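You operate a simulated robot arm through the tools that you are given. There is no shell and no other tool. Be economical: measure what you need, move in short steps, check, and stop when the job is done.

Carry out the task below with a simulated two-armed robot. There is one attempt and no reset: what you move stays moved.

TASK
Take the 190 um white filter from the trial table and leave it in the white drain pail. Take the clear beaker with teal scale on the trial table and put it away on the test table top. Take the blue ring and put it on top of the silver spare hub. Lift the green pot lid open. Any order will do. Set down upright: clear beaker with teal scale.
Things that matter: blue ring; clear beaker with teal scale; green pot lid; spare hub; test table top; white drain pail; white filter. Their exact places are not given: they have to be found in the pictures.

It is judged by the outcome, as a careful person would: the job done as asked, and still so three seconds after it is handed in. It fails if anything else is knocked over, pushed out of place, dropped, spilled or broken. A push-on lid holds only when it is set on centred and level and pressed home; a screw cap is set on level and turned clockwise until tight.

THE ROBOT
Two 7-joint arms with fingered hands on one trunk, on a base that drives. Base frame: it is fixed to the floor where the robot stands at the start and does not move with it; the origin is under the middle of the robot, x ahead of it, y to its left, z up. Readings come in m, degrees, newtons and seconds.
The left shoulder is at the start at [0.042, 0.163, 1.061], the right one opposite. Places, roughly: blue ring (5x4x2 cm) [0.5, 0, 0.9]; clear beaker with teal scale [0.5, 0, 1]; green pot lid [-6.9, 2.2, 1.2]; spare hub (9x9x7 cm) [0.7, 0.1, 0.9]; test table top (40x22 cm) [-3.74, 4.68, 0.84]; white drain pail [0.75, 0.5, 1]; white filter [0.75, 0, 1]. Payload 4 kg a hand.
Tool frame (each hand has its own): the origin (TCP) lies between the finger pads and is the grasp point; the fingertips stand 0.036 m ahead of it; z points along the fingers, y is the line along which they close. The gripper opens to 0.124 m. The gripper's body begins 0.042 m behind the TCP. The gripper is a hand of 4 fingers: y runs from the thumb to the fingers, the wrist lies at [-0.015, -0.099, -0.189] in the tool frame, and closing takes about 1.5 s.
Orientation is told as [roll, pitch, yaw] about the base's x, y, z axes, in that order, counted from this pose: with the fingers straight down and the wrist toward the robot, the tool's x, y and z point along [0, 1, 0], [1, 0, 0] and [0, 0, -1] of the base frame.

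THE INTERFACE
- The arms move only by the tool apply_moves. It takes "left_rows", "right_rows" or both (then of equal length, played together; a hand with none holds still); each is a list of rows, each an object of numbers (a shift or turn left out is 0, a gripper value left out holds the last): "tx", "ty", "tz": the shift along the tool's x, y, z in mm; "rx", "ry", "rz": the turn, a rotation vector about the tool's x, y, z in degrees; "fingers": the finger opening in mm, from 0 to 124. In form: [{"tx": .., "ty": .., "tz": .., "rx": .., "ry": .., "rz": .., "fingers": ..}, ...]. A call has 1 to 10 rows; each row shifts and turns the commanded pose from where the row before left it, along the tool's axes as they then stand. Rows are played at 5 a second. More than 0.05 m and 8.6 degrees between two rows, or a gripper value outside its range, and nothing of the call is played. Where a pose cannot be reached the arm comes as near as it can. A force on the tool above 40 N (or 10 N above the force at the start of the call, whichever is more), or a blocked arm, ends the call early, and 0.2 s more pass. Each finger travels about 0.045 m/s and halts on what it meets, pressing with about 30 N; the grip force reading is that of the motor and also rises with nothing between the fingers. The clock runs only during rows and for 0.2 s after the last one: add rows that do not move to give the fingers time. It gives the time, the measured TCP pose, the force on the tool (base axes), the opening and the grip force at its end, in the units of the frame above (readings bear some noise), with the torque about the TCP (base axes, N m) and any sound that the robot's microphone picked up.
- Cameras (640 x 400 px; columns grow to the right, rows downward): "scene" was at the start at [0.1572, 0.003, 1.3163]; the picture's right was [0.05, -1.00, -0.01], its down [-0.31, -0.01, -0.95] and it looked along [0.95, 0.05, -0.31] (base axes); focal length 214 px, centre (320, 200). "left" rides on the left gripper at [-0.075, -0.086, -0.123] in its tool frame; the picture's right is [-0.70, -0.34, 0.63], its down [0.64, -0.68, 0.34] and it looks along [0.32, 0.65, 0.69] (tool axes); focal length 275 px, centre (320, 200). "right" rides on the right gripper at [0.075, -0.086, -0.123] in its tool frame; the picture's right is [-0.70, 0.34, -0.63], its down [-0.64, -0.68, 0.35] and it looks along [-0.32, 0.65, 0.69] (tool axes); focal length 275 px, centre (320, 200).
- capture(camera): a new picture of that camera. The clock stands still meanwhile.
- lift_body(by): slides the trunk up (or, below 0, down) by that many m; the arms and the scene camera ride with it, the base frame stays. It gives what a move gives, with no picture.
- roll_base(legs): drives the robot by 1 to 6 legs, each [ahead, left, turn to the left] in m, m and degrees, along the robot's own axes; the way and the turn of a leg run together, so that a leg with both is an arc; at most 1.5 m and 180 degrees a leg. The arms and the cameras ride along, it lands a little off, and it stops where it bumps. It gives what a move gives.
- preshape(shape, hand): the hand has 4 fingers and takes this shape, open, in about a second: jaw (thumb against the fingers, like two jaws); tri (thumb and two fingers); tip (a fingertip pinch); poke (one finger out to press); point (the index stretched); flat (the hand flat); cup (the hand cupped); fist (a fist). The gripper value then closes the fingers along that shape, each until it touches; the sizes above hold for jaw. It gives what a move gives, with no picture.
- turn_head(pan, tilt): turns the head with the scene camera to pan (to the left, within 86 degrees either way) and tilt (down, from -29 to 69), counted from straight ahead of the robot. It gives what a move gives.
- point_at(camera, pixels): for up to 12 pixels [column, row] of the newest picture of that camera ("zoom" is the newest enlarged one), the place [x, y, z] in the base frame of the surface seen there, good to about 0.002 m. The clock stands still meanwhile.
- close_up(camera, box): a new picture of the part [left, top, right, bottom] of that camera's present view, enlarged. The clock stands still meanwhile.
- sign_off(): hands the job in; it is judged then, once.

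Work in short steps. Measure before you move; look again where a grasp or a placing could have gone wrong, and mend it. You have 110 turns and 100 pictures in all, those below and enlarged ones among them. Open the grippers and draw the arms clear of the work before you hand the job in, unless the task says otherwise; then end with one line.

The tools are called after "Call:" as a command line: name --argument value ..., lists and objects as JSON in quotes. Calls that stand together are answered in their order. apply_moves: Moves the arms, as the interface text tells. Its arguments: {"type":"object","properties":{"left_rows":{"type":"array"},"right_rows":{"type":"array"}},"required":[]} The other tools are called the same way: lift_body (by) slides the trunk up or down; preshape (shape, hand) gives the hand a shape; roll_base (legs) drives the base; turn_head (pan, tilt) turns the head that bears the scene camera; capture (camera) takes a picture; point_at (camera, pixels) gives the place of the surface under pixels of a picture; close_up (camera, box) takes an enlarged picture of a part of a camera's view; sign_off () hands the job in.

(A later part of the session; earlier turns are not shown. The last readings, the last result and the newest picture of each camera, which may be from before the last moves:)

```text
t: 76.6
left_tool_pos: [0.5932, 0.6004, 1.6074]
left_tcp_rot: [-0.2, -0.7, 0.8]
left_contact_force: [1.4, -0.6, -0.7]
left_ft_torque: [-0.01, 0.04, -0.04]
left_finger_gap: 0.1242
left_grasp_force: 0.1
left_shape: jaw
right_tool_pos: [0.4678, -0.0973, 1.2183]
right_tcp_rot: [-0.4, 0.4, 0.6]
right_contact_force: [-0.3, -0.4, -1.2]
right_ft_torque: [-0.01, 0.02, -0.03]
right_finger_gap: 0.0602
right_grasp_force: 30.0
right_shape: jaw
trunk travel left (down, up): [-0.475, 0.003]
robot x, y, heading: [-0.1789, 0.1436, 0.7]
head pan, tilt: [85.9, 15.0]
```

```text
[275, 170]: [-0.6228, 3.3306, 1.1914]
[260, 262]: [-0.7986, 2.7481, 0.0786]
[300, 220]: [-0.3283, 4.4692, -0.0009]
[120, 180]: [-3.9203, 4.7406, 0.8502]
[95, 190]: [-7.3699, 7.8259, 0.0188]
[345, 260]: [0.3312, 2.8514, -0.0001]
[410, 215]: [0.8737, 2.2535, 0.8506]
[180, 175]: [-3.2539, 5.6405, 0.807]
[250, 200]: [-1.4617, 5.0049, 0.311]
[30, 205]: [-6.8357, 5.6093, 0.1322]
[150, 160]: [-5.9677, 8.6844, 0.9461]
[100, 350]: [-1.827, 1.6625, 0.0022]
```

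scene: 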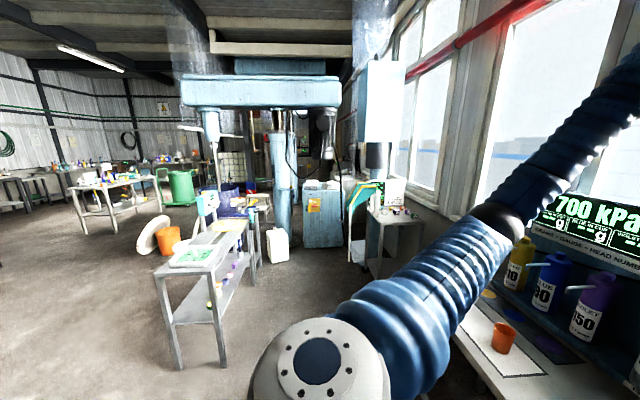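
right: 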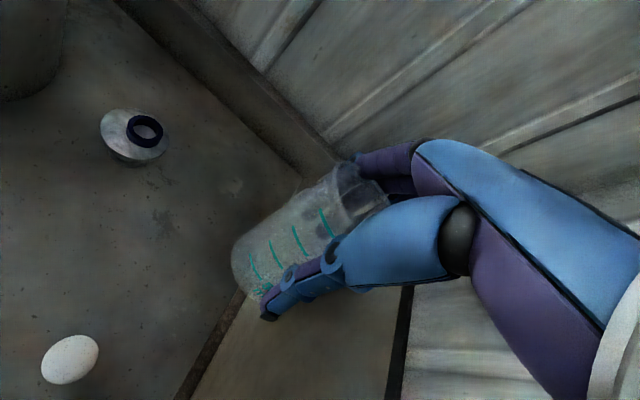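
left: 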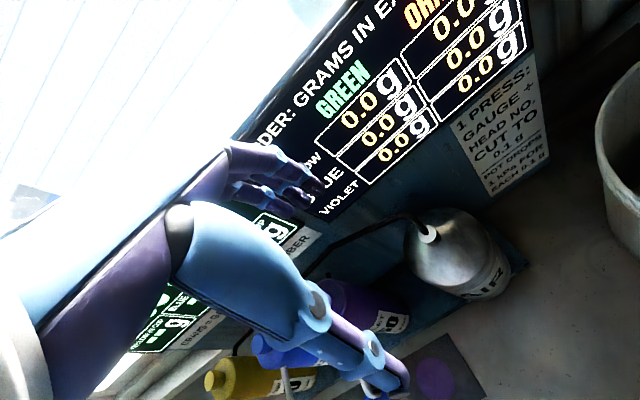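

The test table is around (-3.8,4.7); the way out is to the left. I strafe left and turn left, then look.

Call:
roll_base --legs '[[0.03, 0.55, 0], [0, 0, 90]]'

Call:
turn_head --pan 60 --tilt 25

Call:
capture --camera "scene"

```text
t: 83.6
left_tool_pos: [-0.6356, 1.4624, 1.6119]
left_tcp_rot: [-0.1, -1.0, 92.1]
left_contact_force: [-0.2, 0.3, -0.2]
left_ft_torque: [0.01, 0.01, -0.02]
left_finger_gap: 0.124
left_grasp_force: 0.0
left_shape: jaw
right_tool_pos: [0.0645, 1.353, 1.2208]
right_tcp_rot: [-0.3, 0.2, 91.9]
right_contact_force: [-0.5, -0.4, -1.3]
right_ft_torque: [-0.02, -0.01, -0.01]
right_finger_gap: 0.0601
right_grasp_force: 29.9
right_shape: jaw
trunk travel left (down, up): [-0.475, 0.003]
robot x, y, heading: [-0.1624, 0.7033, 92.0]
head pan, tilt: [85.9, 15.0]
```

```text
t: 84.5
left_tool_pos: [-0.6337, 1.4622, 1.6114]
left_tcp_rot: [-0.1, -1.0, 92.1]
left_contact_force: [-0.1, -0.5, -0.4]
left_ft_torque: [0.0, 0.0, 0.01]
left_finger_gap: 0.1238
left_grasp_force: 0.0
left_shape: jaw
right_tool_pos: [0.0657, 1.3538, 1.2217]
right_tcp_rot: [-0.2, 0.2, 91.8]
right_contact_force: [0.2, 0.4, -1.3]
right_ft_torque: [0.02, 0.02, -0.01]
right_finger_gap: 0.0601
right_grasp_force: 29.6
right_shape: jaw
trunk travel left (down, up): [-0.475, 0.003]
robot x, y, heading: [-0.1608, 0.7005, 92.0]
head pan, tilt: [60.0, 25.0]
```

```text
40 pictures are left
```

scene: 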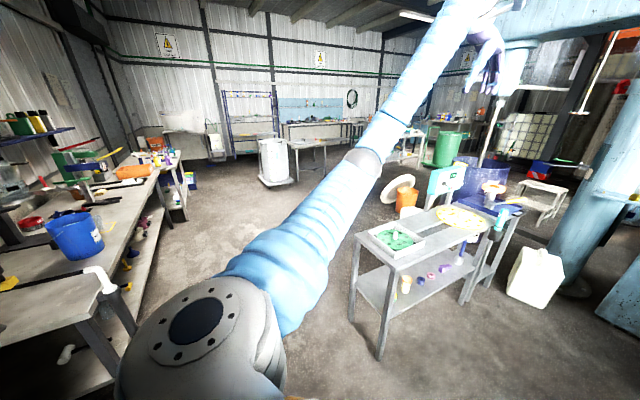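

A corridor leads toward -x between the left bench and the tray cart. I measure its borders.

Call:
point_at --camera "scene" --pixels '[[125, 290], [135, 330], [105, 250], [180, 170], [185, 215], [350, 315], [378, 355], [350, 225], [270, 185], [400, 210], [210, 240], [150, 320]]'

Call:
turn_head --pan 85 --tilt 15

Call:
capture --camera "scene"

```text
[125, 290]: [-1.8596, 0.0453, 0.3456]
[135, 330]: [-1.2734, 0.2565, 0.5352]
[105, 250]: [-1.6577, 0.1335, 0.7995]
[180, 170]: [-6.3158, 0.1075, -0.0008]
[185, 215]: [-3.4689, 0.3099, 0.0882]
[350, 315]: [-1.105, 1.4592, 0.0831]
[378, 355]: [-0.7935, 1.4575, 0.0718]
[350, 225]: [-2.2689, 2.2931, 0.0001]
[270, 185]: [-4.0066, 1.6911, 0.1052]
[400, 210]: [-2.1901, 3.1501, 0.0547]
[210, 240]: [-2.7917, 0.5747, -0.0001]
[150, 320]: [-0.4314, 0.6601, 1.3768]
```

```text
t: 85.4
left_tool_pos: [-0.6347, 1.4625, 1.6122]
left_tcp_rot: [-0.2, -1.0, 92.2]
left_contact_force: [0.6, 0.2, 0.5]
left_ft_torque: [0.0, 0.0, 0.0]
left_finger_gap: 0.124
left_grasp_force: 0.1
left_shape: jaw
right_tool_pos: [0.0653, 1.3533, 1.2218]
right_tcp_rot: [-0.3, 0.2, 91.8]
right_contact_force: [-1.0, -0.5, -1.6]
right_ft_torque: [0.0, 0.0, 0.05]
right_finger_gap: 0.0602
right_grasp_force: 29.4
right_shape: jaw
trunk travel left (down, up): [-0.475, 0.003]
robot x, y, heading: [-0.164, 0.7042, 92.0]
head pan, tilt: [85.0, 15.0]
```

```text
39 pictures are left
```

scene: 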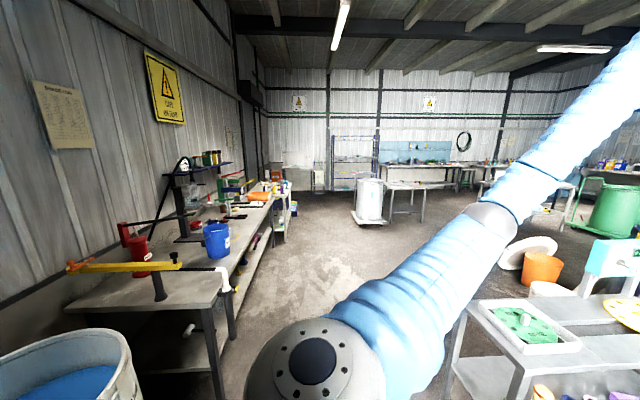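

I turn to face -x, then drive along the corridor centre (y≈0.86).

Call:
roll_base --legs '[[0.12, 0, 0], [0, 0, 88]]'

Call:
turn_head --pan -20 --tilt 25

Call:
capture --camera "scene"

```text
t: 90.4
left_tool_pos: [-0.9381, 0.3746, 1.6109]
left_tcp_rot: [-0.2, -0.9, -179.9]
left_contact_force: [0.0, 0.1, 0.0]
left_ft_torque: [-0.01, 0.0, 0.01]
left_finger_gap: 0.124
left_grasp_force: 0.0
left_shape: jaw
right_tool_pos: [-0.8059, 1.0697, 1.2221]
right_tcp_rot: [-0.2, 0.1, 179.9]
right_contact_force: [-0.1, 0.1, -0.9]
right_ft_torque: [-0.01, 0.04, -0.02]
right_finger_gap: 0.0594
right_grasp_force: 29.7
right_shape: jaw
trunk travel left (down, up): [-0.475, 0.003]
robot x, y, heading: [-0.1668, 0.8219, 179.9]
head pan, tilt: [85.0, 15.0]
```

```text
t: 92.2
left_tool_pos: [-0.9374, 0.373, 1.6112]
left_tcp_rot: [-0.2, -1.0, -180.0]
left_contact_force: [-0.6, 0.3, -0.5]
left_ft_torque: [0.02, -0.01, 0.0]
left_finger_gap: 0.1239
left_grasp_force: 0.0
left_shape: jaw
right_tool_pos: [-0.807, 1.0699, 1.2211]
right_tcp_rot: [-0.3, 0.2, 179.9]
right_contact_force: [-0.2, -0.7, -1.3]
right_ft_torque: [0.03, 0.01, 0.01]
right_finger_gap: 0.0594
right_grasp_force: 30.2
right_shape: jaw
trunk travel left (down, up): [-0.475, 0.003]
robot x, y, heading: [-0.1634, 0.8197, 179.8]
head pan, tilt: [-20.0, 25.0]
```

```text
38 pictures are left
```

scene: 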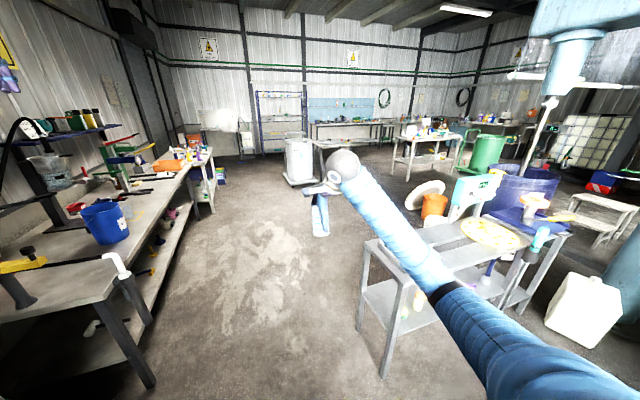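

Path ahead is free. I drive ahead about 2.2 m.

Call:
roll_base --legs '[[1.2, -0.04, 0], [1.0, 0, 0]]'

Call:
turn_head --pan -70 --tilt 15

Call:
capture --camera "scene"

```text
t: 103.0
left_tool_pos: [-3.137, 0.4457, 1.6111]
left_tcp_rot: [-0.2, -0.9, 179.2]
left_contact_force: [0.4, 0.2, -0.5]
left_ft_torque: [0.01, -0.01, 0.05]
left_finger_gap: 0.1241
left_grasp_force: 0.1
left_shape: jaw
right_tool_pos: [-2.9941, 1.1393, 1.2203]
right_tcp_rot: [-0.3, 0.2, 179.1]
right_contact_force: [0.1, 0.5, -0.6]
right_ft_torque: [-0.04, -0.06, -0.02]
right_finger_gap: 0.0594
right_grasp_force: 29.9
right_shape: jaw
trunk travel left (down, up): [-0.475, 0.003]
robot x, y, heading: [-2.3594, 0.8823, 179.0]
head pan, tilt: [-20.0, 25.0]
```

```text
t: 104.2
left_tool_pos: [-3.1387, 0.446, 1.6119]
left_tcp_rot: [-0.2, -0.9, 179.3]
left_contact_force: [-0.1, -0.1, -0.5]
left_ft_torque: [-0.01, -0.02, 0.01]
left_finger_gap: 0.124
left_grasp_force: 0.1
left_shape: jaw
right_tool_pos: [-2.9954, 1.1381, 1.2211]
right_tcp_rot: [-0.3, 0.2, 179.0]
right_contact_force: [0.3, -0.3, -1.9]
right_ft_torque: [-0.03, 0.0, -0.01]
right_finger_gap: 0.0599
right_grasp_force: 29.7
right_shape: jaw
trunk travel left (down, up): [-0.475, 0.003]
robot x, y, heading: [-2.3567, 0.8809, 178.9]
head pan, tilt: [-70.0, 15.0]
```

```text
37 pictures are left
```

scene: 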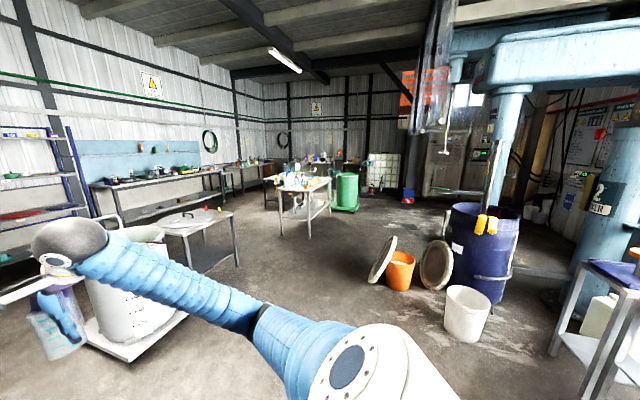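

The test table is at (300,190). I zoom in and measure it plus the floor items.

Call:
close_up --camera "scene" --box '[240, 130, 380, 240]'

Call:
point_at --camera "zoom" --pixels '[[290, 225], [200, 255], [350, 265], [420, 215], [190, 440], [315, 470], [400, 390], [250, 240], [330, 240], [390, 225], [480, 380]]'

Call:
point_at --camera "scene" --pixels '[[375, 285], [400, 290], [445, 335], [235, 265], [185, 320], [200, 275], [450, 250], [330, 330]]'

```text
3.64 times, centred on (310, 185) of scene
```

zoom: 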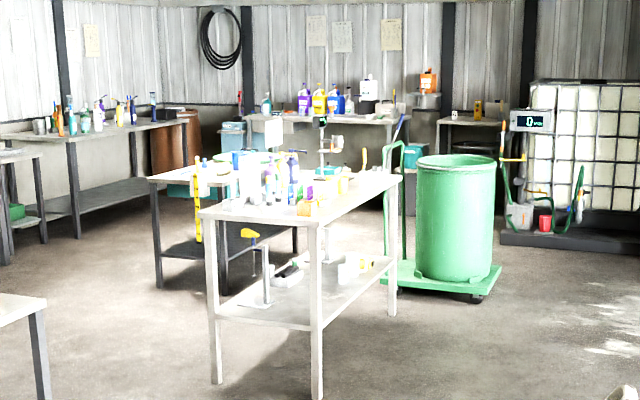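

```text
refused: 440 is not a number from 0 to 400
```

```text
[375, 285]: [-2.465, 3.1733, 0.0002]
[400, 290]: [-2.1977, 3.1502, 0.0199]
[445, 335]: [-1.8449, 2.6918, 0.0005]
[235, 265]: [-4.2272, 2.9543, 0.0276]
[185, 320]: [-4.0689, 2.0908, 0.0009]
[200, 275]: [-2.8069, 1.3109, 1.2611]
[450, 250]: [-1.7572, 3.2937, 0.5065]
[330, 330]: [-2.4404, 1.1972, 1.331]
```

Call:
point_at --camera "zoom" --pixels '[[215, 380], [316, 395], [392, 314], [205, 212], [318, 220], [398, 178], [330, 205], [360, 185], [380, 180], [250, 215], [270, 200], [480, 295]]'

```text
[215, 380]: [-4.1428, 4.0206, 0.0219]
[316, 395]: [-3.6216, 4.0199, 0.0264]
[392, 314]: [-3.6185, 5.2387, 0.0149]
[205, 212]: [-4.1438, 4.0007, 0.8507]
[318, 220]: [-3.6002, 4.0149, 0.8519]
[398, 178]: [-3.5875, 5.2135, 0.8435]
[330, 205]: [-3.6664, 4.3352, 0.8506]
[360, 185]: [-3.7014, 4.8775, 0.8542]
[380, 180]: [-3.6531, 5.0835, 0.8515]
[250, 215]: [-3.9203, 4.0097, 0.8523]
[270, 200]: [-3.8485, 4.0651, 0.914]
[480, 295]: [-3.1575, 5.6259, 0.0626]
```

Test table spans x -4.16..-3.58, y 4.0..5.25. I check the white barrel's height before strafing past it.

Call:
point_at --camera "scene" --pixels '[[140, 235], [130, 290], [130, 350], [185, 318], [190, 222], [215, 215], [50, 330]]'

Call:
point_at --camera "zoom" --pixels '[[240, 175], [270, 170], [295, 160], [325, 130], [335, 170], [310, 205], [385, 155], [345, 178]]'

```text
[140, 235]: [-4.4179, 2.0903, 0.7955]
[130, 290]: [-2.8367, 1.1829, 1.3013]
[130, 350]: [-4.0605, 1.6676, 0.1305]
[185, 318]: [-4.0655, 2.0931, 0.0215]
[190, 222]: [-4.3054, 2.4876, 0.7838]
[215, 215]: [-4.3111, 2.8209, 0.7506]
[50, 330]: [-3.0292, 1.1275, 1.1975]
```

```text
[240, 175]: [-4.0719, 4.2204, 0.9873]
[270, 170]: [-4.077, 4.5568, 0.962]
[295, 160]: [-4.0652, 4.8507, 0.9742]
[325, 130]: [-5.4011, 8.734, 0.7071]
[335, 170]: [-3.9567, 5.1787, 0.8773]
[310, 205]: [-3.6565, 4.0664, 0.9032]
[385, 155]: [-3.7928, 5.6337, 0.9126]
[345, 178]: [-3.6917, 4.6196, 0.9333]
```

All table items are below ~1.0 m and the route is clear. I strafe along x≈-2.96 and then toward the table side.

Call:
roll_base --legs '[[0.6, -1.35, 0], [0.03, -1.4, 0], [-0.15, -0.9, 0]]'

Call:
turn_head --pan 0 --tilt 30

Call:
capture --camera "scene"

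```text
t: 122.6
left_tool_pos: [-3.5538, 4.1145, 1.6119]
left_tcp_rot: [-0.1, -0.9, 179.9]
left_contact_force: [1.0, 0.4, 0.5]
left_ft_torque: [0.0, -0.01, 0.01]
left_finger_gap: 0.1239
left_grasp_force: 0.0
left_shape: jaw
right_tool_pos: [-3.4185, 4.8088, 1.2211]
right_tcp_rot: [-0.1, 0.2, 179.8]
right_contact_force: [0.0, 0.3, -1.2]
right_ft_torque: [-0.04, 0.02, 0.0]
right_finger_gap: 0.0595
right_grasp_force: 30.7
right_shape: jaw
trunk travel left (down, up): [-0.475, 0.003]
robot x, y, heading: [-2.7764, 4.5601, 179.9]
head pan, tilt: [-70.0, 15.0]
```

```text
t: 124.0
left_tool_pos: [-3.5538, 4.1133, 1.6114]
left_tcp_rot: [-0.2, -1.0, 179.8]
left_contact_force: [-0.2, 0.7, -0.4]
left_ft_torque: [-0.04, 0.02, -0.03]
left_finger_gap: 0.1238
left_grasp_force: 0.1
left_shape: jaw
right_tool_pos: [-3.4188, 4.8106, 1.2214]
right_tcp_rot: [-0.4, 0.3, 179.8]
right_contact_force: [-0.5, -0.1, -1.4]
right_ft_torque: [-0.01, 0.01, 0.02]
right_finger_gap: 0.0592
right_grasp_force: 29.5
right_shape: jaw
trunk travel left (down, up): [-0.475, 0.003]
robot x, y, heading: [-2.7764, 4.5555, 179.7]
head pan, tilt: [0.0, 30.0]
```

```text
35 pictures are left
```

scene: 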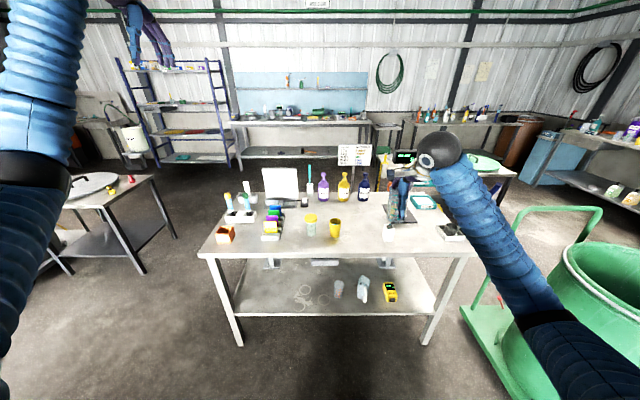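

I enlarge the table top to find the free spot near (-3.74,4.68).

Call:
close_up --camera "scene" --box '[200, 180, 490, 270]'

Call:
point_at --camera "zoom" --pixels '[[350, 145], [350, 170], [400, 150], [300, 170], [240, 130], [295, 115], [400, 110], [360, 120], [430, 170], [500, 170], [450, 145], [220, 190]]'

```text
2.21 times, centred on (345, 225) of scene
```

zoom: 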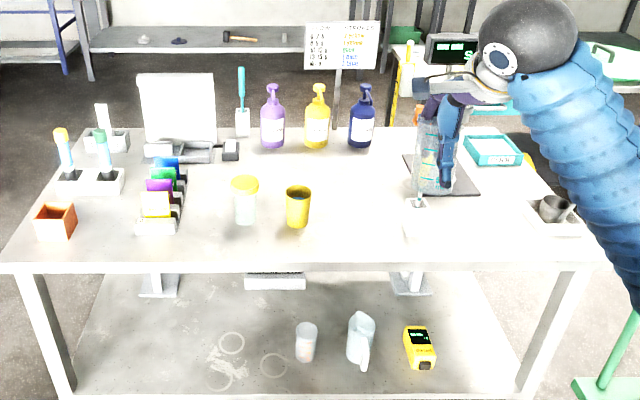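

```text
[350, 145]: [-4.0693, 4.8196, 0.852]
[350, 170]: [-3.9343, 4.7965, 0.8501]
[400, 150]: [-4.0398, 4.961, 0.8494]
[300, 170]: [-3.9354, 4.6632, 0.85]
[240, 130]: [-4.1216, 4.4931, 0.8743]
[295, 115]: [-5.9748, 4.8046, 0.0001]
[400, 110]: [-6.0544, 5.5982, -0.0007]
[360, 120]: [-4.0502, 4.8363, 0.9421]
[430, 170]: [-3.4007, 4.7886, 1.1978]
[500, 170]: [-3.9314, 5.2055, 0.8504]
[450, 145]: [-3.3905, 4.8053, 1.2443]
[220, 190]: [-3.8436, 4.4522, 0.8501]
```

The free area is to the right of the yellow cup; I measure its neighbours.

Call:
point_at --camera "zoom" --pixels '[[345, 205], [370, 215], [390, 225], [310, 220], [298, 195], [403, 240], [418, 205], [418, 180], [415, 160], [350, 240], [370, 185], [405, 215]]'

```text
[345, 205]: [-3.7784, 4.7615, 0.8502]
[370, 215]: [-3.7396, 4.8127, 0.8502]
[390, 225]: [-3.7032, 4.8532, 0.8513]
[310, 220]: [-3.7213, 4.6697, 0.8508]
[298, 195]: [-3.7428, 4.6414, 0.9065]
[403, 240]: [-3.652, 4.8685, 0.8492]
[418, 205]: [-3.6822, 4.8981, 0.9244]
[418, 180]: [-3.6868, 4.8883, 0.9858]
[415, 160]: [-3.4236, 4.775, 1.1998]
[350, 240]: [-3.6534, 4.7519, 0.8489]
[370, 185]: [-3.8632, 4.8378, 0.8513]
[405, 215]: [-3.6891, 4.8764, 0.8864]
```

Target spot: (-3.75,4.76). I drive ahead 0.25 m and move the hand above it.

Call:
roll_base --legs '[[0.25, 0, 0]]'

```text
t: 125.8
left_tool_pos: [-3.8088, 4.1166, 1.6119]
left_tcp_rot: [-0.1, -0.9, 179.8]
left_contact_force: [0.5, -0.1, -0.4]
left_ft_torque: [-0.01, 0.01, 0.0]
left_finger_gap: 0.124
left_grasp_force: 0.1
left_shape: jaw
right_tool_pos: [-3.6735, 4.811, 1.2215]
right_tcp_rot: [-0.4, 0.2, 179.6]
right_contact_force: [-1.3, -0.1, -1.0]
right_ft_torque: [0.02, -0.02, 0.0]
right_finger_gap: 0.0595
right_grasp_force: 29.7
right_shape: jaw
trunk travel left (down, up): [-0.475, 0.003]
robot x, y, heading: [-3.0338, 4.5627, 179.6]
head pan, tilt: [0.0, 30.0]
```

Call:
apply_moves --right_rows '[{"tx": 26, "ty": 38}, {"tx": 25, "ty": 38}, {"tz": 40}, {"tz": 40}, {"tz": 40}, {"tz": 40}, {"tz": 30}, {}]'

Call:
close_up --camera "scene" --box '[240, 190, 480, 340]'

Call:
capture --camera "right"

```text
t: 127.7
left_tool_pos: [-3.8084, 4.1172, 1.6128]
left_tcp_rot: [-0.3, -1.1, 179.8]
left_contact_force: [0.1, -0.3, -0.6]
left_ft_torque: [-0.01, 0.0, 0.01]
left_finger_gap: 0.1237
left_grasp_force: 0.0
left_shape: jaw
right_tool_pos: [-3.7506, 4.763, 1.0313]
right_tcp_rot: [-0.3, 0.2, 179.6]
right_contact_force: [-0.1, -0.6, -0.1]
right_ft_torque: [0.0, 0.01, 0.03]
right_finger_gap: 0.0594
right_grasp_force: 30.0
right_shape: jaw
trunk travel left (down, up): [-0.475, 0.003]
robot x, y, heading: [-3.0315, 4.562, 179.7]
head pan, tilt: [0.0, 30.0]
```

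```text
2.67 times, centred on (360, 265) of scene
```

zoom: 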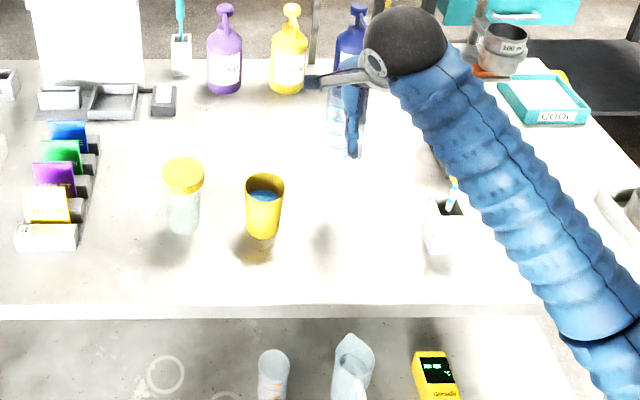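

```text
32 pictures are left
```

right: 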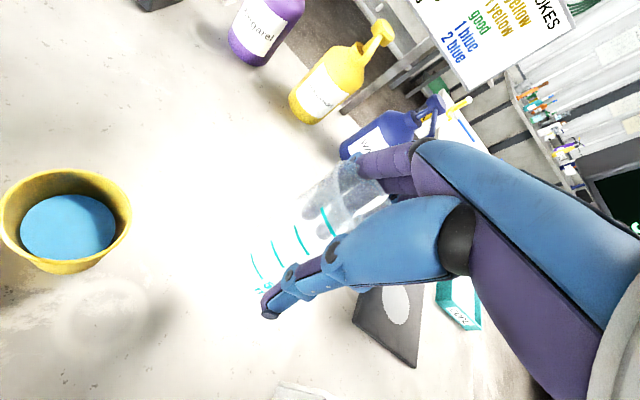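

The stirrer/brush holder at zoom (450,215) is near the forearm; I check heights.

Call:
point_at --camera "zoom" --pixels '[[455, 185], [445, 225], [430, 140], [470, 180], [500, 230], [420, 110], [540, 290], [440, 165]]'

```text
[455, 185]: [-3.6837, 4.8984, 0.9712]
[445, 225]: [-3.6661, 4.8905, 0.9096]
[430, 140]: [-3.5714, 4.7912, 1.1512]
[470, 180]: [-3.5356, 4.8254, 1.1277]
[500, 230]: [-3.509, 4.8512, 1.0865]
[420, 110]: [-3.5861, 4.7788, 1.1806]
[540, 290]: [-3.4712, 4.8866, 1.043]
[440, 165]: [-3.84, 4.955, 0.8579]
```

Enough clearance (~10 cm). I lower to TCP ≈0.924.

Call:
apply_moves --right_rows '[{"tz": 35}, {"tz": 35}, {"tz": 20}, {"tz": 12}, {"tz": 4}, {}]'

Call:
capture --camera "right"

```text
t: 129.1
left_tool_pos: [-3.8093, 4.116, 1.6119]
left_tcp_rot: [-0.2, -1.0, 179.8]
left_contact_force: [-0.5, -0.2, 0.3]
left_ft_torque: [0.02, -0.02, -0.02]
left_finger_gap: 0.124
left_grasp_force: 0.1
left_shape: jaw
right_tool_pos: [-3.7489, 4.7635, 0.9253]
right_tcp_rot: [-0.4, 0.2, 179.6]
right_contact_force: [-0.2, 0.4, -1.0]
right_ft_torque: [0.01, 0.02, 0.02]
right_finger_gap: 0.0593
right_grasp_force: 29.9
right_shape: jaw
trunk travel left (down, up): [-0.475, 0.003]
robot x, y, heading: [-3.031, 4.561, 179.6]
head pan, tilt: [0.0, 30.0]
```

```text
31 pictures are left
```

right: 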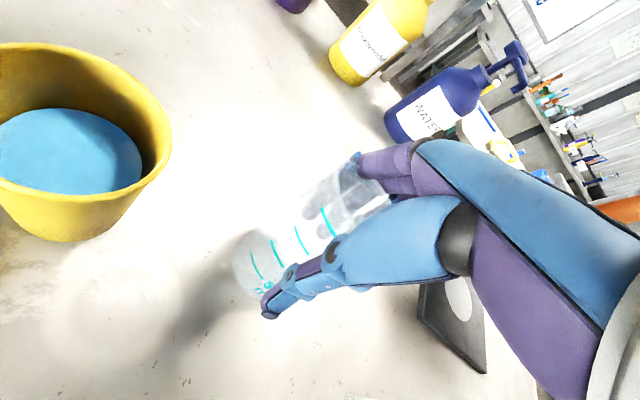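

Not quite touching yet; I lower in small steps until contact.

Call:
apply_moves --right_rows '[{"tz": 2}, {"tz": 2}, {}]'

```text
t: 129.8
left_tool_pos: [-3.8085, 4.1171, 1.6106]
left_tcp_rot: [-0.2, -0.9, 179.8]
left_contact_force: [0.0, 0.6, 0.6]
left_ft_torque: [-0.03, 0.02, 0.01]
left_finger_gap: 0.1241
left_grasp_force: 0.0
left_shape: jaw
right_tool_pos: [-3.7506, 4.763, 0.9209]
right_tcp_rot: [-0.2, 0.2, 179.7]
right_contact_force: [1.0, 0.8, -1.4]
right_ft_torque: [0.03, -0.01, 0.0]
right_finger_gap: 0.059
right_grasp_force: 29.9
right_shape: jaw
trunk travel left (down, up): [-0.475, 0.003]
robot x, y, heading: [-3.0344, 4.5587, 179.5]
head pan, tilt: [0.0, 30.0]
```

Call:
apply_moves --right_rows '[{"tz": 2}, {"tz": 1}, {}]'

```text
t: 130.7
left_tool_pos: [-3.8071, 4.117, 1.6128]
left_tcp_rot: [-0.1, -0.9, 179.8]
left_contact_force: [0.2, -0.4, 0.1]
left_ft_torque: [0.0, -0.01, -0.01]
left_finger_gap: 0.1241
left_grasp_force: 0.1
left_shape: jaw
right_tool_pos: [-3.7491, 4.7624, 0.9197]
right_tcp_rot: [-0.3, 0.0, 179.7]
right_contact_force: [-0.1, -0.1, 15.0]
right_ft_torque: [-0.06, 0.38, 0.02]
right_finger_gap: 0.0597
right_grasp_force: 30.1
right_shape: jaw
trunk travel left (down, up): [-0.475, 0.003]
robot x, y, heading: [-3.0312, 4.5606, 179.6]
head pan, tilt: [0.0, 30.0]
```

Contact (15 N). I ease up 1 mm, open to 92 mm, then withdraw up.

Call:
apply_moves --right_rows '[{"tz": -1}, {"fingers": 92}, {}, {}, {}, {}]'

Call:
capture --camera "right"

```text
t: 132.1
left_tool_pos: [-3.8084, 4.1155, 1.6114]
left_tcp_rot: [-0.1, -1.1, 179.8]
left_contact_force: [0.5, -0.1, -0.6]
left_ft_torque: [0.01, 0.01, 0.01]
left_finger_gap: 0.1238
left_grasp_force: 0.1
left_shape: jaw
right_tool_pos: [-3.7498, 4.7637, 0.9197]
right_tcp_rot: [-0.4, 0.0, 179.6]
right_contact_force: [0.6, -0.1, -0.3]
right_ft_torque: [0.01, 0.02, 0.01]
right_finger_gap: 0.0919
right_grasp_force: 0.1
right_shape: jaw
trunk travel left (down, up): [-0.475, 0.003]
robot x, y, heading: [-3.0334, 4.5647, 179.8]
head pan, tilt: [0.0, 30.0]
```

```text
30 pictures are left
```

right: 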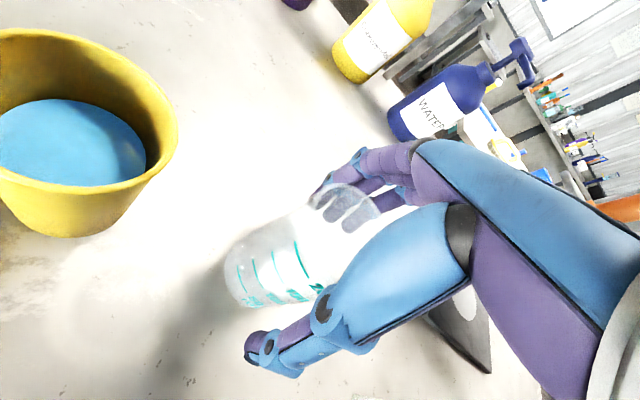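

Released and standing. I withdraw straight up and check.

Call:
apply_moves --right_rows '[{"tz": -15}, {"tz": -30}, {"tz": -40}, {"tz": -40}, {"tz": -40}, {"tz": -40}, {"tz": -40}, {"tz": -40}, {"tz": -15}, {}]'

Call:
close_up --camera "scene" --box '[240, 180, 500, 340]'

Call:
point_at --camera "zoom" --pixels '[[325, 200], [325, 140], [340, 170]]'

```text
t: 134.2
left_tool_pos: [-3.8082, 4.1155, 1.6118]
left_tcp_rot: [-0.1, -1.0, 179.8]
left_contact_force: [-0.5, -0.7, -0.1]
left_ft_torque: [0.0, -0.02, 0.01]
left_finger_gap: 0.1242
left_grasp_force: 0.0
left_shape: jaw
right_tool_pos: [-3.7515, 4.7603, 1.2193]
right_tcp_rot: [-0.4, 0.2, 179.6]
right_contact_force: [0.1, -0.1, 0.6]
right_ft_torque: [0.02, -0.03, 0.0]
right_finger_gap: 0.0915
right_grasp_force: 0.0
right_shape: jaw
trunk travel left (down, up): [-0.475, 0.003]
robot x, y, heading: [-3.0332, 4.5641, 179.5]
head pan, tilt: [0.0, 30.0]
```

```text
2.46 times, centred on (370, 260) of scene
```

zoom: 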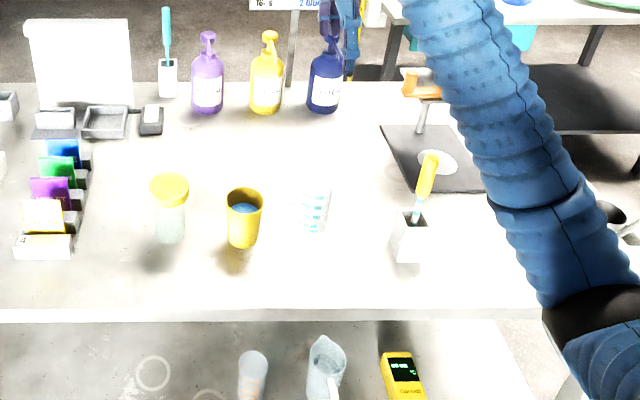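

```text
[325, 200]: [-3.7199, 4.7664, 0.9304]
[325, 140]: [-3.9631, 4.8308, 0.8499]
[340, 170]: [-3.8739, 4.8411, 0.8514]
```

Beaker stands upright on the test table. Next the green pot lid near (-6.9,2.2): I back off and look that way.

Call:
roll_base --legs '[[-0.3, 0.0, 0], [0.0, 1.0, 0]]'

Call:
turn_head --pan 15 --tilt 15

Call:
capture --camera "scene"

```text
t: 139.7
left_tool_pos: [-3.5125, 3.3486, 1.6103]
left_tcp_rot: [-0.3, -0.9, 179.8]
left_contact_force: [0.3, 0.8, -1.1]
left_ft_torque: [0.07, -0.01, 0.01]
left_finger_gap: 0.1239
left_grasp_force: 0.0
left_shape: jaw
right_tool_pos: [-3.4557, 3.9946, 1.2182]
right_tcp_rot: [-0.5, 0.1, 179.7]
right_contact_force: [-0.4, -0.7, 0.0]
right_ft_torque: [-0.01, -0.03, 0.0]
right_finger_gap: 0.0917
right_grasp_force: 0.0
right_shape: jaw
trunk travel left (down, up): [-0.475, 0.003]
robot x, y, heading: [-2.7383, 3.7967, 179.5]
head pan, tilt: [0.0, 30.0]
stopped in leg 2: the robot was blocked; the commanded pose is now the measured one
```

```text
t: 140.5
left_tool_pos: [-3.5091, 3.3504, 1.6116]
left_tcp_rot: [-0.1, -1.1, 179.8]
left_contact_force: [0.1, -0.6, 1.0]
left_ft_torque: [0.0, -0.01, 0.0]
left_finger_gap: 0.124
left_grasp_force: 0.1
left_shape: jaw
right_tool_pos: [-3.4539, 3.9948, 1.2198]
right_tcp_rot: [-0.4, 0.2, 179.7]
right_contact_force: [-0.4, 0.6, -0.1]
right_ft_torque: [0.01, 0.0, -0.01]
right_finger_gap: 0.0917
right_grasp_force: 0.0
right_shape: jaw
trunk travel left (down, up): [-0.475, 0.003]
robot x, y, heading: [-2.7346, 3.7964, 180.0]
head pan, tilt: [15.0, 15.0]
```

```text
28 pictures are left
```

scene: 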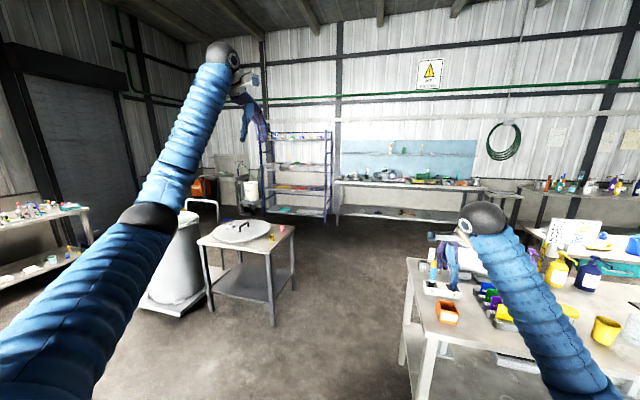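

I bumped something on the left side — probably the leaning disk near (-2.46,3.2). I look there.

Call:
turn_head --pan 75 --tilt 40

Call:
capture --camera "scene"

```text
t: 141.8
left_tool_pos: [-3.5112, 3.3522, 1.6129]
left_tcp_rot: [-0.1, -1.1, 179.8]
left_contact_force: [0.6, 1.0, -0.8]
left_ft_torque: [0.0, 0.01, 0.01]
left_finger_gap: 0.1239
left_grasp_force: 0.1
left_shape: jaw
right_tool_pos: [-3.4543, 3.9977, 1.2186]
right_tcp_rot: [-0.4, 0.3, 179.5]
right_contact_force: [-0.7, 0.2, 1.3]
right_ft_torque: [0.0, 0.02, 0.0]
right_finger_gap: 0.0918
right_grasp_force: 0.1
right_shape: jaw
trunk travel left (down, up): [-0.475, 0.003]
robot x, y, heading: [-2.7359, 3.7934, 179.8]
head pan, tilt: [75.0, 40.0]
```

```text
27 pictures are left
```

scene: 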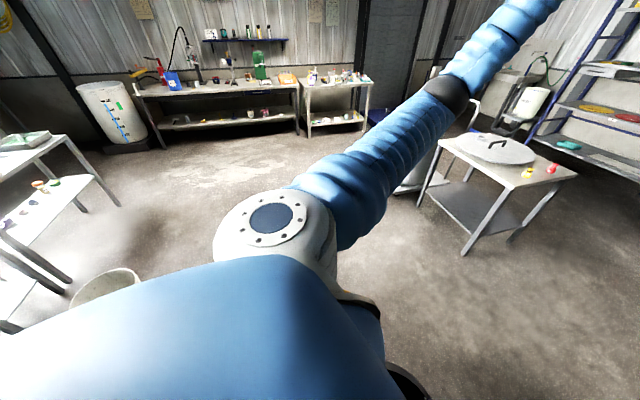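

I move forward away from it (to x≈-3.05), the lane that was free before, and look back at the spot.

Call:
roll_base --legs '[[0.02, -0.06, 0], [0.3, 0.0, 0], [0, 1.3, 0]]'

Call:
turn_head --pan -86 --tilt 30

Call:
capture --camera "scene"

```text
t: 150.5
left_tool_pos: [-3.8513, 2.1329, 1.6114]
left_tcp_rot: [-0.1, -1.1, 179.0]
left_contact_force: [-0.2, 0.8, 0.2]
left_ft_torque: [0.0, 0.0, -0.02]
left_finger_gap: 0.1239
left_grasp_force: 0.1
left_shape: jaw
right_tool_pos: [-3.7874, 2.7749, 1.2194]
right_tcp_rot: [-0.4, 0.2, 178.9]
right_contact_force: [-0.6, 0.2, 0.2]
right_ft_torque: [-0.01, 0.02, 0.01]
right_finger_gap: 0.0919
right_grasp_force: 0.1
right_shape: jaw
trunk travel left (down, up): [-0.475, 0.003]
robot x, y, heading: [-3.0695, 2.5647, 178.8]
head pan, tilt: [75.0, 40.0]
```

```text
t: 153.0
left_tool_pos: [-3.8521, 2.1325, 1.6127]
left_tcp_rot: [-0.1, -1.2, 179.1]
left_contact_force: [0.6, 0.0, 0.0]
left_ft_torque: [0.05, -0.02, 0.0]
left_finger_gap: 0.1239
left_grasp_force: 0.0
left_shape: jaw
right_tool_pos: [-3.7863, 2.7762, 1.2193]
right_tcp_rot: [-0.5, 0.2, 178.7]
right_contact_force: [-1.0, 0.0, -0.5]
right_ft_torque: [0.01, -0.03, -0.03]
right_finger_gap: 0.0917
right_grasp_force: 0.1
right_shape: jaw
trunk travel left (down, up): [-0.475, 0.003]
robot x, y, heading: [-3.066, 2.5661, 178.9]
head pan, tilt: [-85.9, 30.0]
```

```text
26 pictures are left
```

scene: 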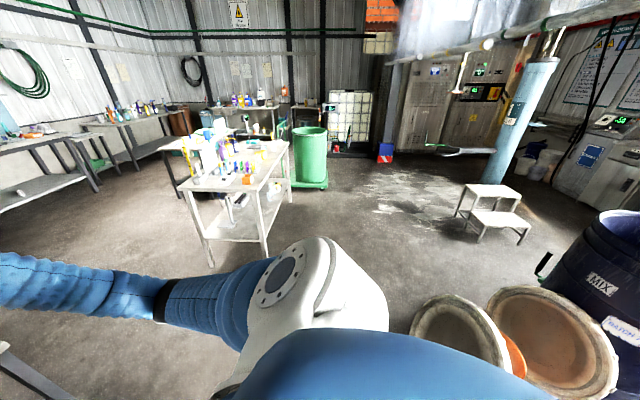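

The leaning disk and bucket still stand. I check the disk's position versus before.

Call:
point_at --camera "scene" --pixels '[[418, 320], [455, 297], [505, 340], [600, 390], [540, 290], [515, 360]]'

Call:
roll_base --legs '[[0.0, 1.3, 0], [0.0, 0.3, 0], [1.4, 0, 0], [1.2, 0, 0]]'

Call:
turn_head --pan -40 --tilt 15

Call:
capture --camera "scene"

```text
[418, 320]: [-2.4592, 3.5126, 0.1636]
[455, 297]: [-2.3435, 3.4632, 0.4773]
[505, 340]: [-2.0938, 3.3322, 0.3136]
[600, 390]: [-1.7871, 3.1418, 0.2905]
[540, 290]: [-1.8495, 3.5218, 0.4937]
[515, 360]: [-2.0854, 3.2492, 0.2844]
```

```text
t: 173.4
left_tool_pos: [-6.509, 0.5985, 1.6127]
left_tcp_rot: [-0.2, -1.1, 179.2]
left_contact_force: [0.6, -0.2, -0.2]
left_ft_torque: [-0.02, 0.04, -0.01]
left_finger_gap: 0.1242
left_grasp_force: 0.1
left_shape: jaw
right_tool_pos: [-6.4467, 1.2422, 1.2182]
right_tcp_rot: [-0.4, 0.1, 179.1]
right_contact_force: [-1.2, -0.2, -0.1]
right_ft_torque: [0.03, 0.03, 0.04]
right_finger_gap: 0.0916
right_grasp_force: 0.2
right_shape: jaw
trunk travel left (down, up): [-0.475, 0.003]
robot x, y, heading: [-5.7335, 1.0353, 179.1]
head pan, tilt: [-85.9, 30.0]
```

```text
t: 174.6
left_tool_pos: [-6.5096, 0.5978, 1.611]
left_tcp_rot: [-0.2, -1.0, 179.2]
left_contact_force: [-0.3, -0.3, 0.3]
left_ft_torque: [0.01, 0.0, 0.02]
left_finger_gap: 0.1238
left_grasp_force: 0.1
left_shape: jaw
right_tool_pos: [-6.446, 1.2414, 1.2192]
right_tcp_rot: [-0.4, 0.2, 179.0]
right_contact_force: [-0.1, -0.4, 0.0]
right_ft_torque: [0.0, 0.01, -0.02]
right_finger_gap: 0.0917
right_grasp_force: 0.0
right_shape: jaw
trunk travel left (down, up): [-0.475, 0.003]
robot x, y, heading: [-5.7319, 1.0344, 179.3]
head pan, tilt: [-40.0, 15.0]
```

```text
25 pictures are left
```

scene: 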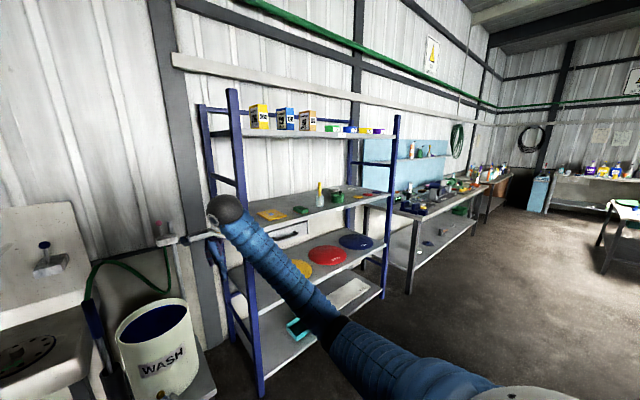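

I zoom on the shelf: a small green pot may sit near (336,195).

Call:
close_up --camera "scene" --box '[220, 90, 420, 230]'

Call:
point_at --camera "zoom" --pixels '[[373, 340], [375, 320], [255, 385], [315, 330], [570, 110], [360, 125], [430, 315], [300, 365], [510, 330], [400, 360]]'

```text
2.86 times, centred on (320, 160) of scene
```

zoom: 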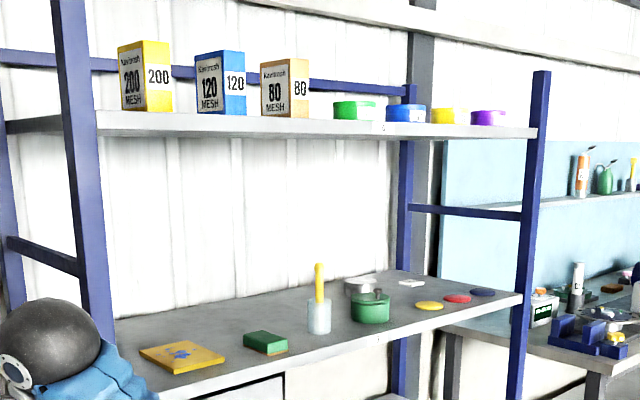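

```text
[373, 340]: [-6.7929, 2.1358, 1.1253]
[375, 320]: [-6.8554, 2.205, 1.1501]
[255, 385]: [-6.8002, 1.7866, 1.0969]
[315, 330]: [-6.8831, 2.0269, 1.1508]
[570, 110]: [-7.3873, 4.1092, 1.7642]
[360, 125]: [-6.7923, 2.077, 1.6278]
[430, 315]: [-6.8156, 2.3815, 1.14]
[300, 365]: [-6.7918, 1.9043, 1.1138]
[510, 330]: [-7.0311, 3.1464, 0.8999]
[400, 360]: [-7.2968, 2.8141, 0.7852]
```

The green pot stands on the middle shelf at about (-6.84,2.2), top ≈1.15. I pull both hands back a bit, then strafe right to face it.

Call:
apply_moves --left_rows '[{"ty": -40}, {"ty": -40}, {"ty": -40}, {"ty": -40}, {}]' --right_rows '[{"ty": -20, "tz": -15}, {"ty": -20, "tz": -15}, {"ty": -20, "tz": -15}, {"ty": -20, "tz": -15}, {}]'

Call:
roll_base --legs '[[0.0, -1.0, 0]]'

Call:
turn_head --pan -8 --tilt 18

Call:
capture --camera "scene"

```text
t: 175.8
left_tool_pos: [-6.3522, 0.5977, 1.6061]
left_tcp_rot: [-0.2, -0.9, 179.2]
left_contact_force: [-1.3, 0.2, 0.1]
left_ft_torque: [-0.02, -0.05, 0.03]
left_finger_gap: 0.1239
left_grasp_force: 0.1
left_shape: jaw
right_tool_pos: [-6.3675, 1.2408, 1.2772]
right_tcp_rot: [-0.5, 0.4, 179.0]
right_contact_force: [-0.4, 0.2, 0.1]
right_ft_torque: [0.03, -0.03, 0.0]
right_finger_gap: 0.0916
right_grasp_force: 0.0
right_shape: jaw
trunk travel left (down, up): [-0.475, 0.003]
robot x, y, heading: [-5.7319, 1.037, 179.3]
head pan, tilt: [-40.0, 15.0]
```

```text
t: 180.9
left_tool_pos: [-6.3345, 1.5936, 1.6075]
left_tcp_rot: [-0.1, -1.1, 179.8]
left_contact_force: [-1.0, -0.2, -0.9]
left_ft_torque: [0.02, 0.03, -0.05]
left_finger_gap: 0.1238
left_grasp_force: 0.1
left_shape: jaw
right_tool_pos: [-6.3587, 2.2341, 1.2799]
right_tcp_rot: [-0.4, 0.1, 179.6]
right_contact_force: [-0.2, 0.3, 0.1]
right_ft_torque: [-0.03, 0.02, 0.01]
right_finger_gap: 0.0919
right_grasp_force: 0.2
right_shape: jaw
trunk travel left (down, up): [-0.475, 0.003]
robot x, y, heading: [-5.7206, 2.0389, 179.7]
head pan, tilt: [-40.0, 15.0]
```

```text
t: 181.9
left_tool_pos: [-6.3346, 1.5923, 1.609]
left_tcp_rot: [0.0, -1.1, 179.7]
left_contact_force: [0.1, 0.2, 0.1]
left_ft_torque: [0.0, 0.03, 0.05]
left_finger_gap: 0.124
left_grasp_force: 0.0
left_shape: jaw
right_tool_pos: [-6.359, 2.2329, 1.2786]
right_tcp_rot: [-0.4, 0.1, 179.6]
right_contact_force: [0.8, -0.1, 0.3]
right_ft_torque: [-0.03, -0.02, -0.01]
right_finger_gap: 0.0917
right_grasp_force: 0.0
right_shape: jaw
trunk travel left (down, up): [-0.475, 0.003]
robot x, y, heading: [-5.7268, 2.0373, 179.8]
head pan, tilt: [-8.0, 18.0]
```

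```text
23 pictures are left
```

scene: 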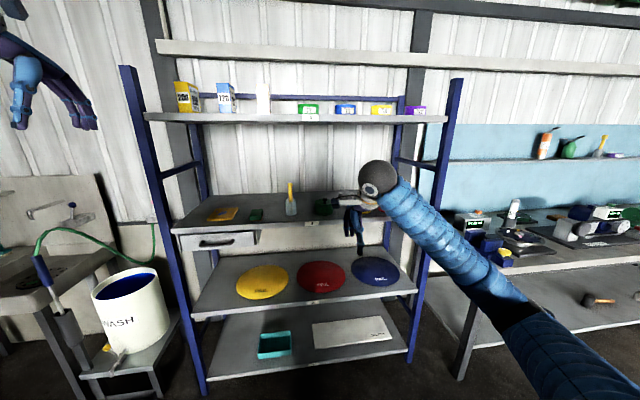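

Call:
close_up --camera "scene" --box '[260, 170, 360, 230]'

Call:
close_up --camera "right" --box '[0, 0, 640, 400]'

```text
6.40 times, centred on (310, 200) of scene
```

zoom: 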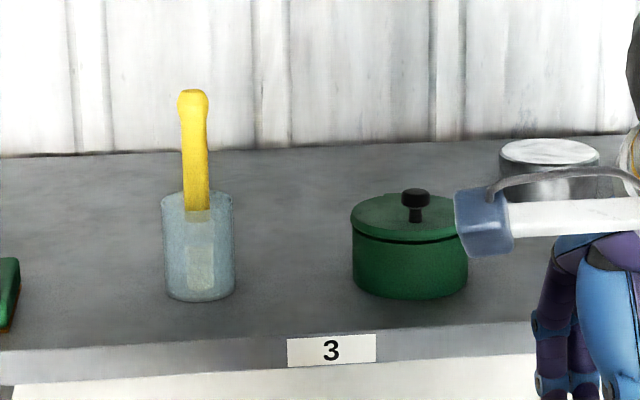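

```text
1.00 times, centred on (320, 200) of right (not enlarged: the box is as wide or as high as the picture)
```

zoom: 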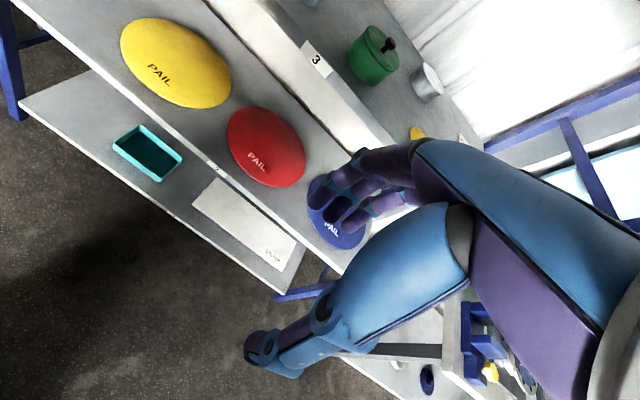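

The green pot has a lid with a black knob. I measure knob, lid and pot, and look closer.

Call:
point_at --camera "zoom" --pixels '[[388, 45], [384, 30], [367, 40], [352, 60], [372, 80], [398, 62], [372, 28], [425, 80], [350, 75], [380, 100]]'

Call:
close_up --camera "right" --box '[330, 10, 450, 100]'

```text
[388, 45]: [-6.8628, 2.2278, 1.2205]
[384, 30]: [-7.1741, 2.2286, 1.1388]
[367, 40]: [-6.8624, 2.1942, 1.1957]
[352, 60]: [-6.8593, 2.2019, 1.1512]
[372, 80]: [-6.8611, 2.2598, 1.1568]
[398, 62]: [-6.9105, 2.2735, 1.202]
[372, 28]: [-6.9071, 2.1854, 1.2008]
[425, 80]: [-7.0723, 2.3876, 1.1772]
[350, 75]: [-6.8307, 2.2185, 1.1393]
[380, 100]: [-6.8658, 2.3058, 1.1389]
```

```text
4.44 times, centred on (390, 55) of right
```

zoom: 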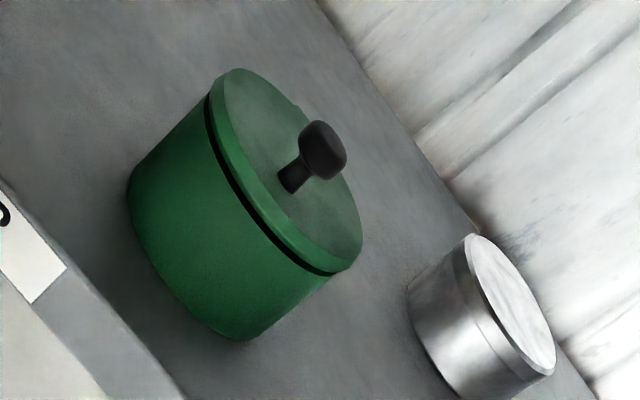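

I measure lid rim, knob and the notch seen at (300,105) of the enlargement.

Call:
point_at --camera "zoom" --pixels '[[325, 130], [335, 160], [310, 150], [288, 185], [345, 262], [235, 72], [300, 108], [355, 220], [250, 180], [215, 85], [310, 265]]'

```text
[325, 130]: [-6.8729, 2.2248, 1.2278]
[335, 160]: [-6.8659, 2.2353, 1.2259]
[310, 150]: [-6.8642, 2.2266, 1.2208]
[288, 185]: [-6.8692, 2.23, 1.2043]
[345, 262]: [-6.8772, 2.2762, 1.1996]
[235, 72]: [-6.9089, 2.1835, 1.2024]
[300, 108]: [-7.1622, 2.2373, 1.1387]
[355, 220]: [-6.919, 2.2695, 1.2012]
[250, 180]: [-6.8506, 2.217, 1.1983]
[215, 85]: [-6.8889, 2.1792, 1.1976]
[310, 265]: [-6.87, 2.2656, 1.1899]
```

The knob sits ~2 cm in front of the lid centre, so the lid is hinged at the back. I'll pinch the knob from its sides (pinch axis along y) so it can pivot; I preshape "tip" and turn the hand in free space.

Call:
preshape --hand "right" --shape "tip"

Call:
apply_moves --right_rows '[{"tz": -20, "rz": -8}, {"tz": -20, "rz": -8}, {"tz": -20, "rz": -8}, {"tz": -20, "rz": -8}, {"rz": -8}, {"rz": -8}, {"rz": -8}, {"rz": -8}, {"rz": -8}, {"rz": -8}]'

Call:
apply_moves --right_rows '[{"rz": -5}, {"rz": -4.6}, {}]'

Call:
capture --camera "scene"

Call:
capture --camera "right"

```text
t: 182.8
left_tool_pos: [-6.336, 1.5928, 1.6071]
left_tcp_rot: [-0.1, -1.1, 179.8]
left_contact_force: [0.3, 0.0, 0.5]
left_ft_torque: [-0.02, 0.02, 0.04]
left_finger_gap: 0.1239
left_grasp_force: 0.0
left_shape: jaw
right_tool_pos: [-6.3591, 2.2349, 1.2794]
right_tcp_rot: [-0.3, 0.1, 179.7]
right_contact_force: [-0.2, 0.6, -1.1]
right_ft_torque: [0.0, 0.05, -0.01]
right_finger_gap: 0.1236
right_grasp_force: 0.0
right_shape: tip
trunk travel left (down, up): [-0.475, 0.003]
robot x, y, heading: [-5.7202, 2.0323, 179.9]
head pan, tilt: [-8.0, 18.0]
```

```text
t: 185.0
left_tool_pos: [-6.3355, 1.5931, 1.6068]
left_tcp_rot: [-0.2, -1.0, 179.8]
left_contact_force: [0.0, 0.3, -0.4]
left_ft_torque: [0.01, 0.02, -0.02]
left_finger_gap: 0.1242
left_grasp_force: 0.0
left_shape: jaw
right_tool_pos: [-6.3597, 2.2325, 1.3596]
right_tcp_rot: [0.0, 0.4, -100.2]
right_contact_force: [-0.1, 0.2, 0.7]
right_ft_torque: [0.0, -0.02, 0.01]
right_finger_gap: 0.1239
right_grasp_force: 0.0
right_shape: tip
trunk travel left (down, up): [-0.475, 0.003]
robot x, y, heading: [-5.7229, 2.0358, 179.5]
head pan, tilt: [-8.0, 18.0]
```

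```text
t: 185.8
left_tool_pos: [-6.3351, 1.5927, 1.6068]
left_tcp_rot: [-0.1, -1.1, 179.8]
left_contact_force: [0.4, -0.3, -0.6]
left_ft_torque: [-0.01, -0.02, -0.01]
left_finger_gap: 0.1241
left_grasp_force: 0.0
left_shape: jaw
right_tool_pos: [-6.3585, 2.2337, 1.3595]
right_tcp_rot: [0.1, 0.5, -90.8]
right_contact_force: [0.3, 0.9, 0.8]
right_ft_torque: [-0.02, 0.01, 0.0]
right_finger_gap: 0.1241
right_grasp_force: 0.1
right_shape: tip
trunk travel left (down, up): [-0.475, 0.003]
robot x, y, heading: [-5.7185, 2.038, 179.6]
head pan, tilt: [-8.0, 18.0]
```

```text
19 pictures are left
```

scene: 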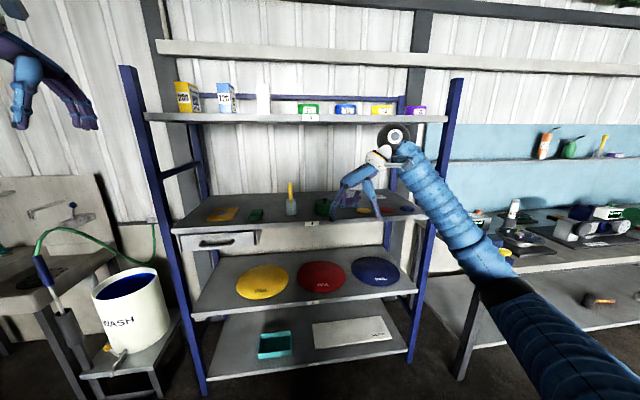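

```text
18 pictures are left
```

right: 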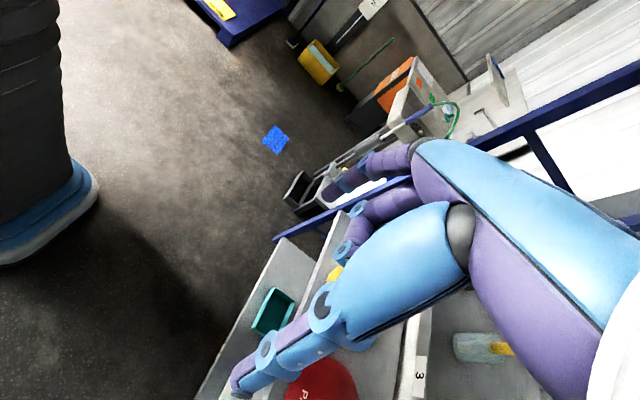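

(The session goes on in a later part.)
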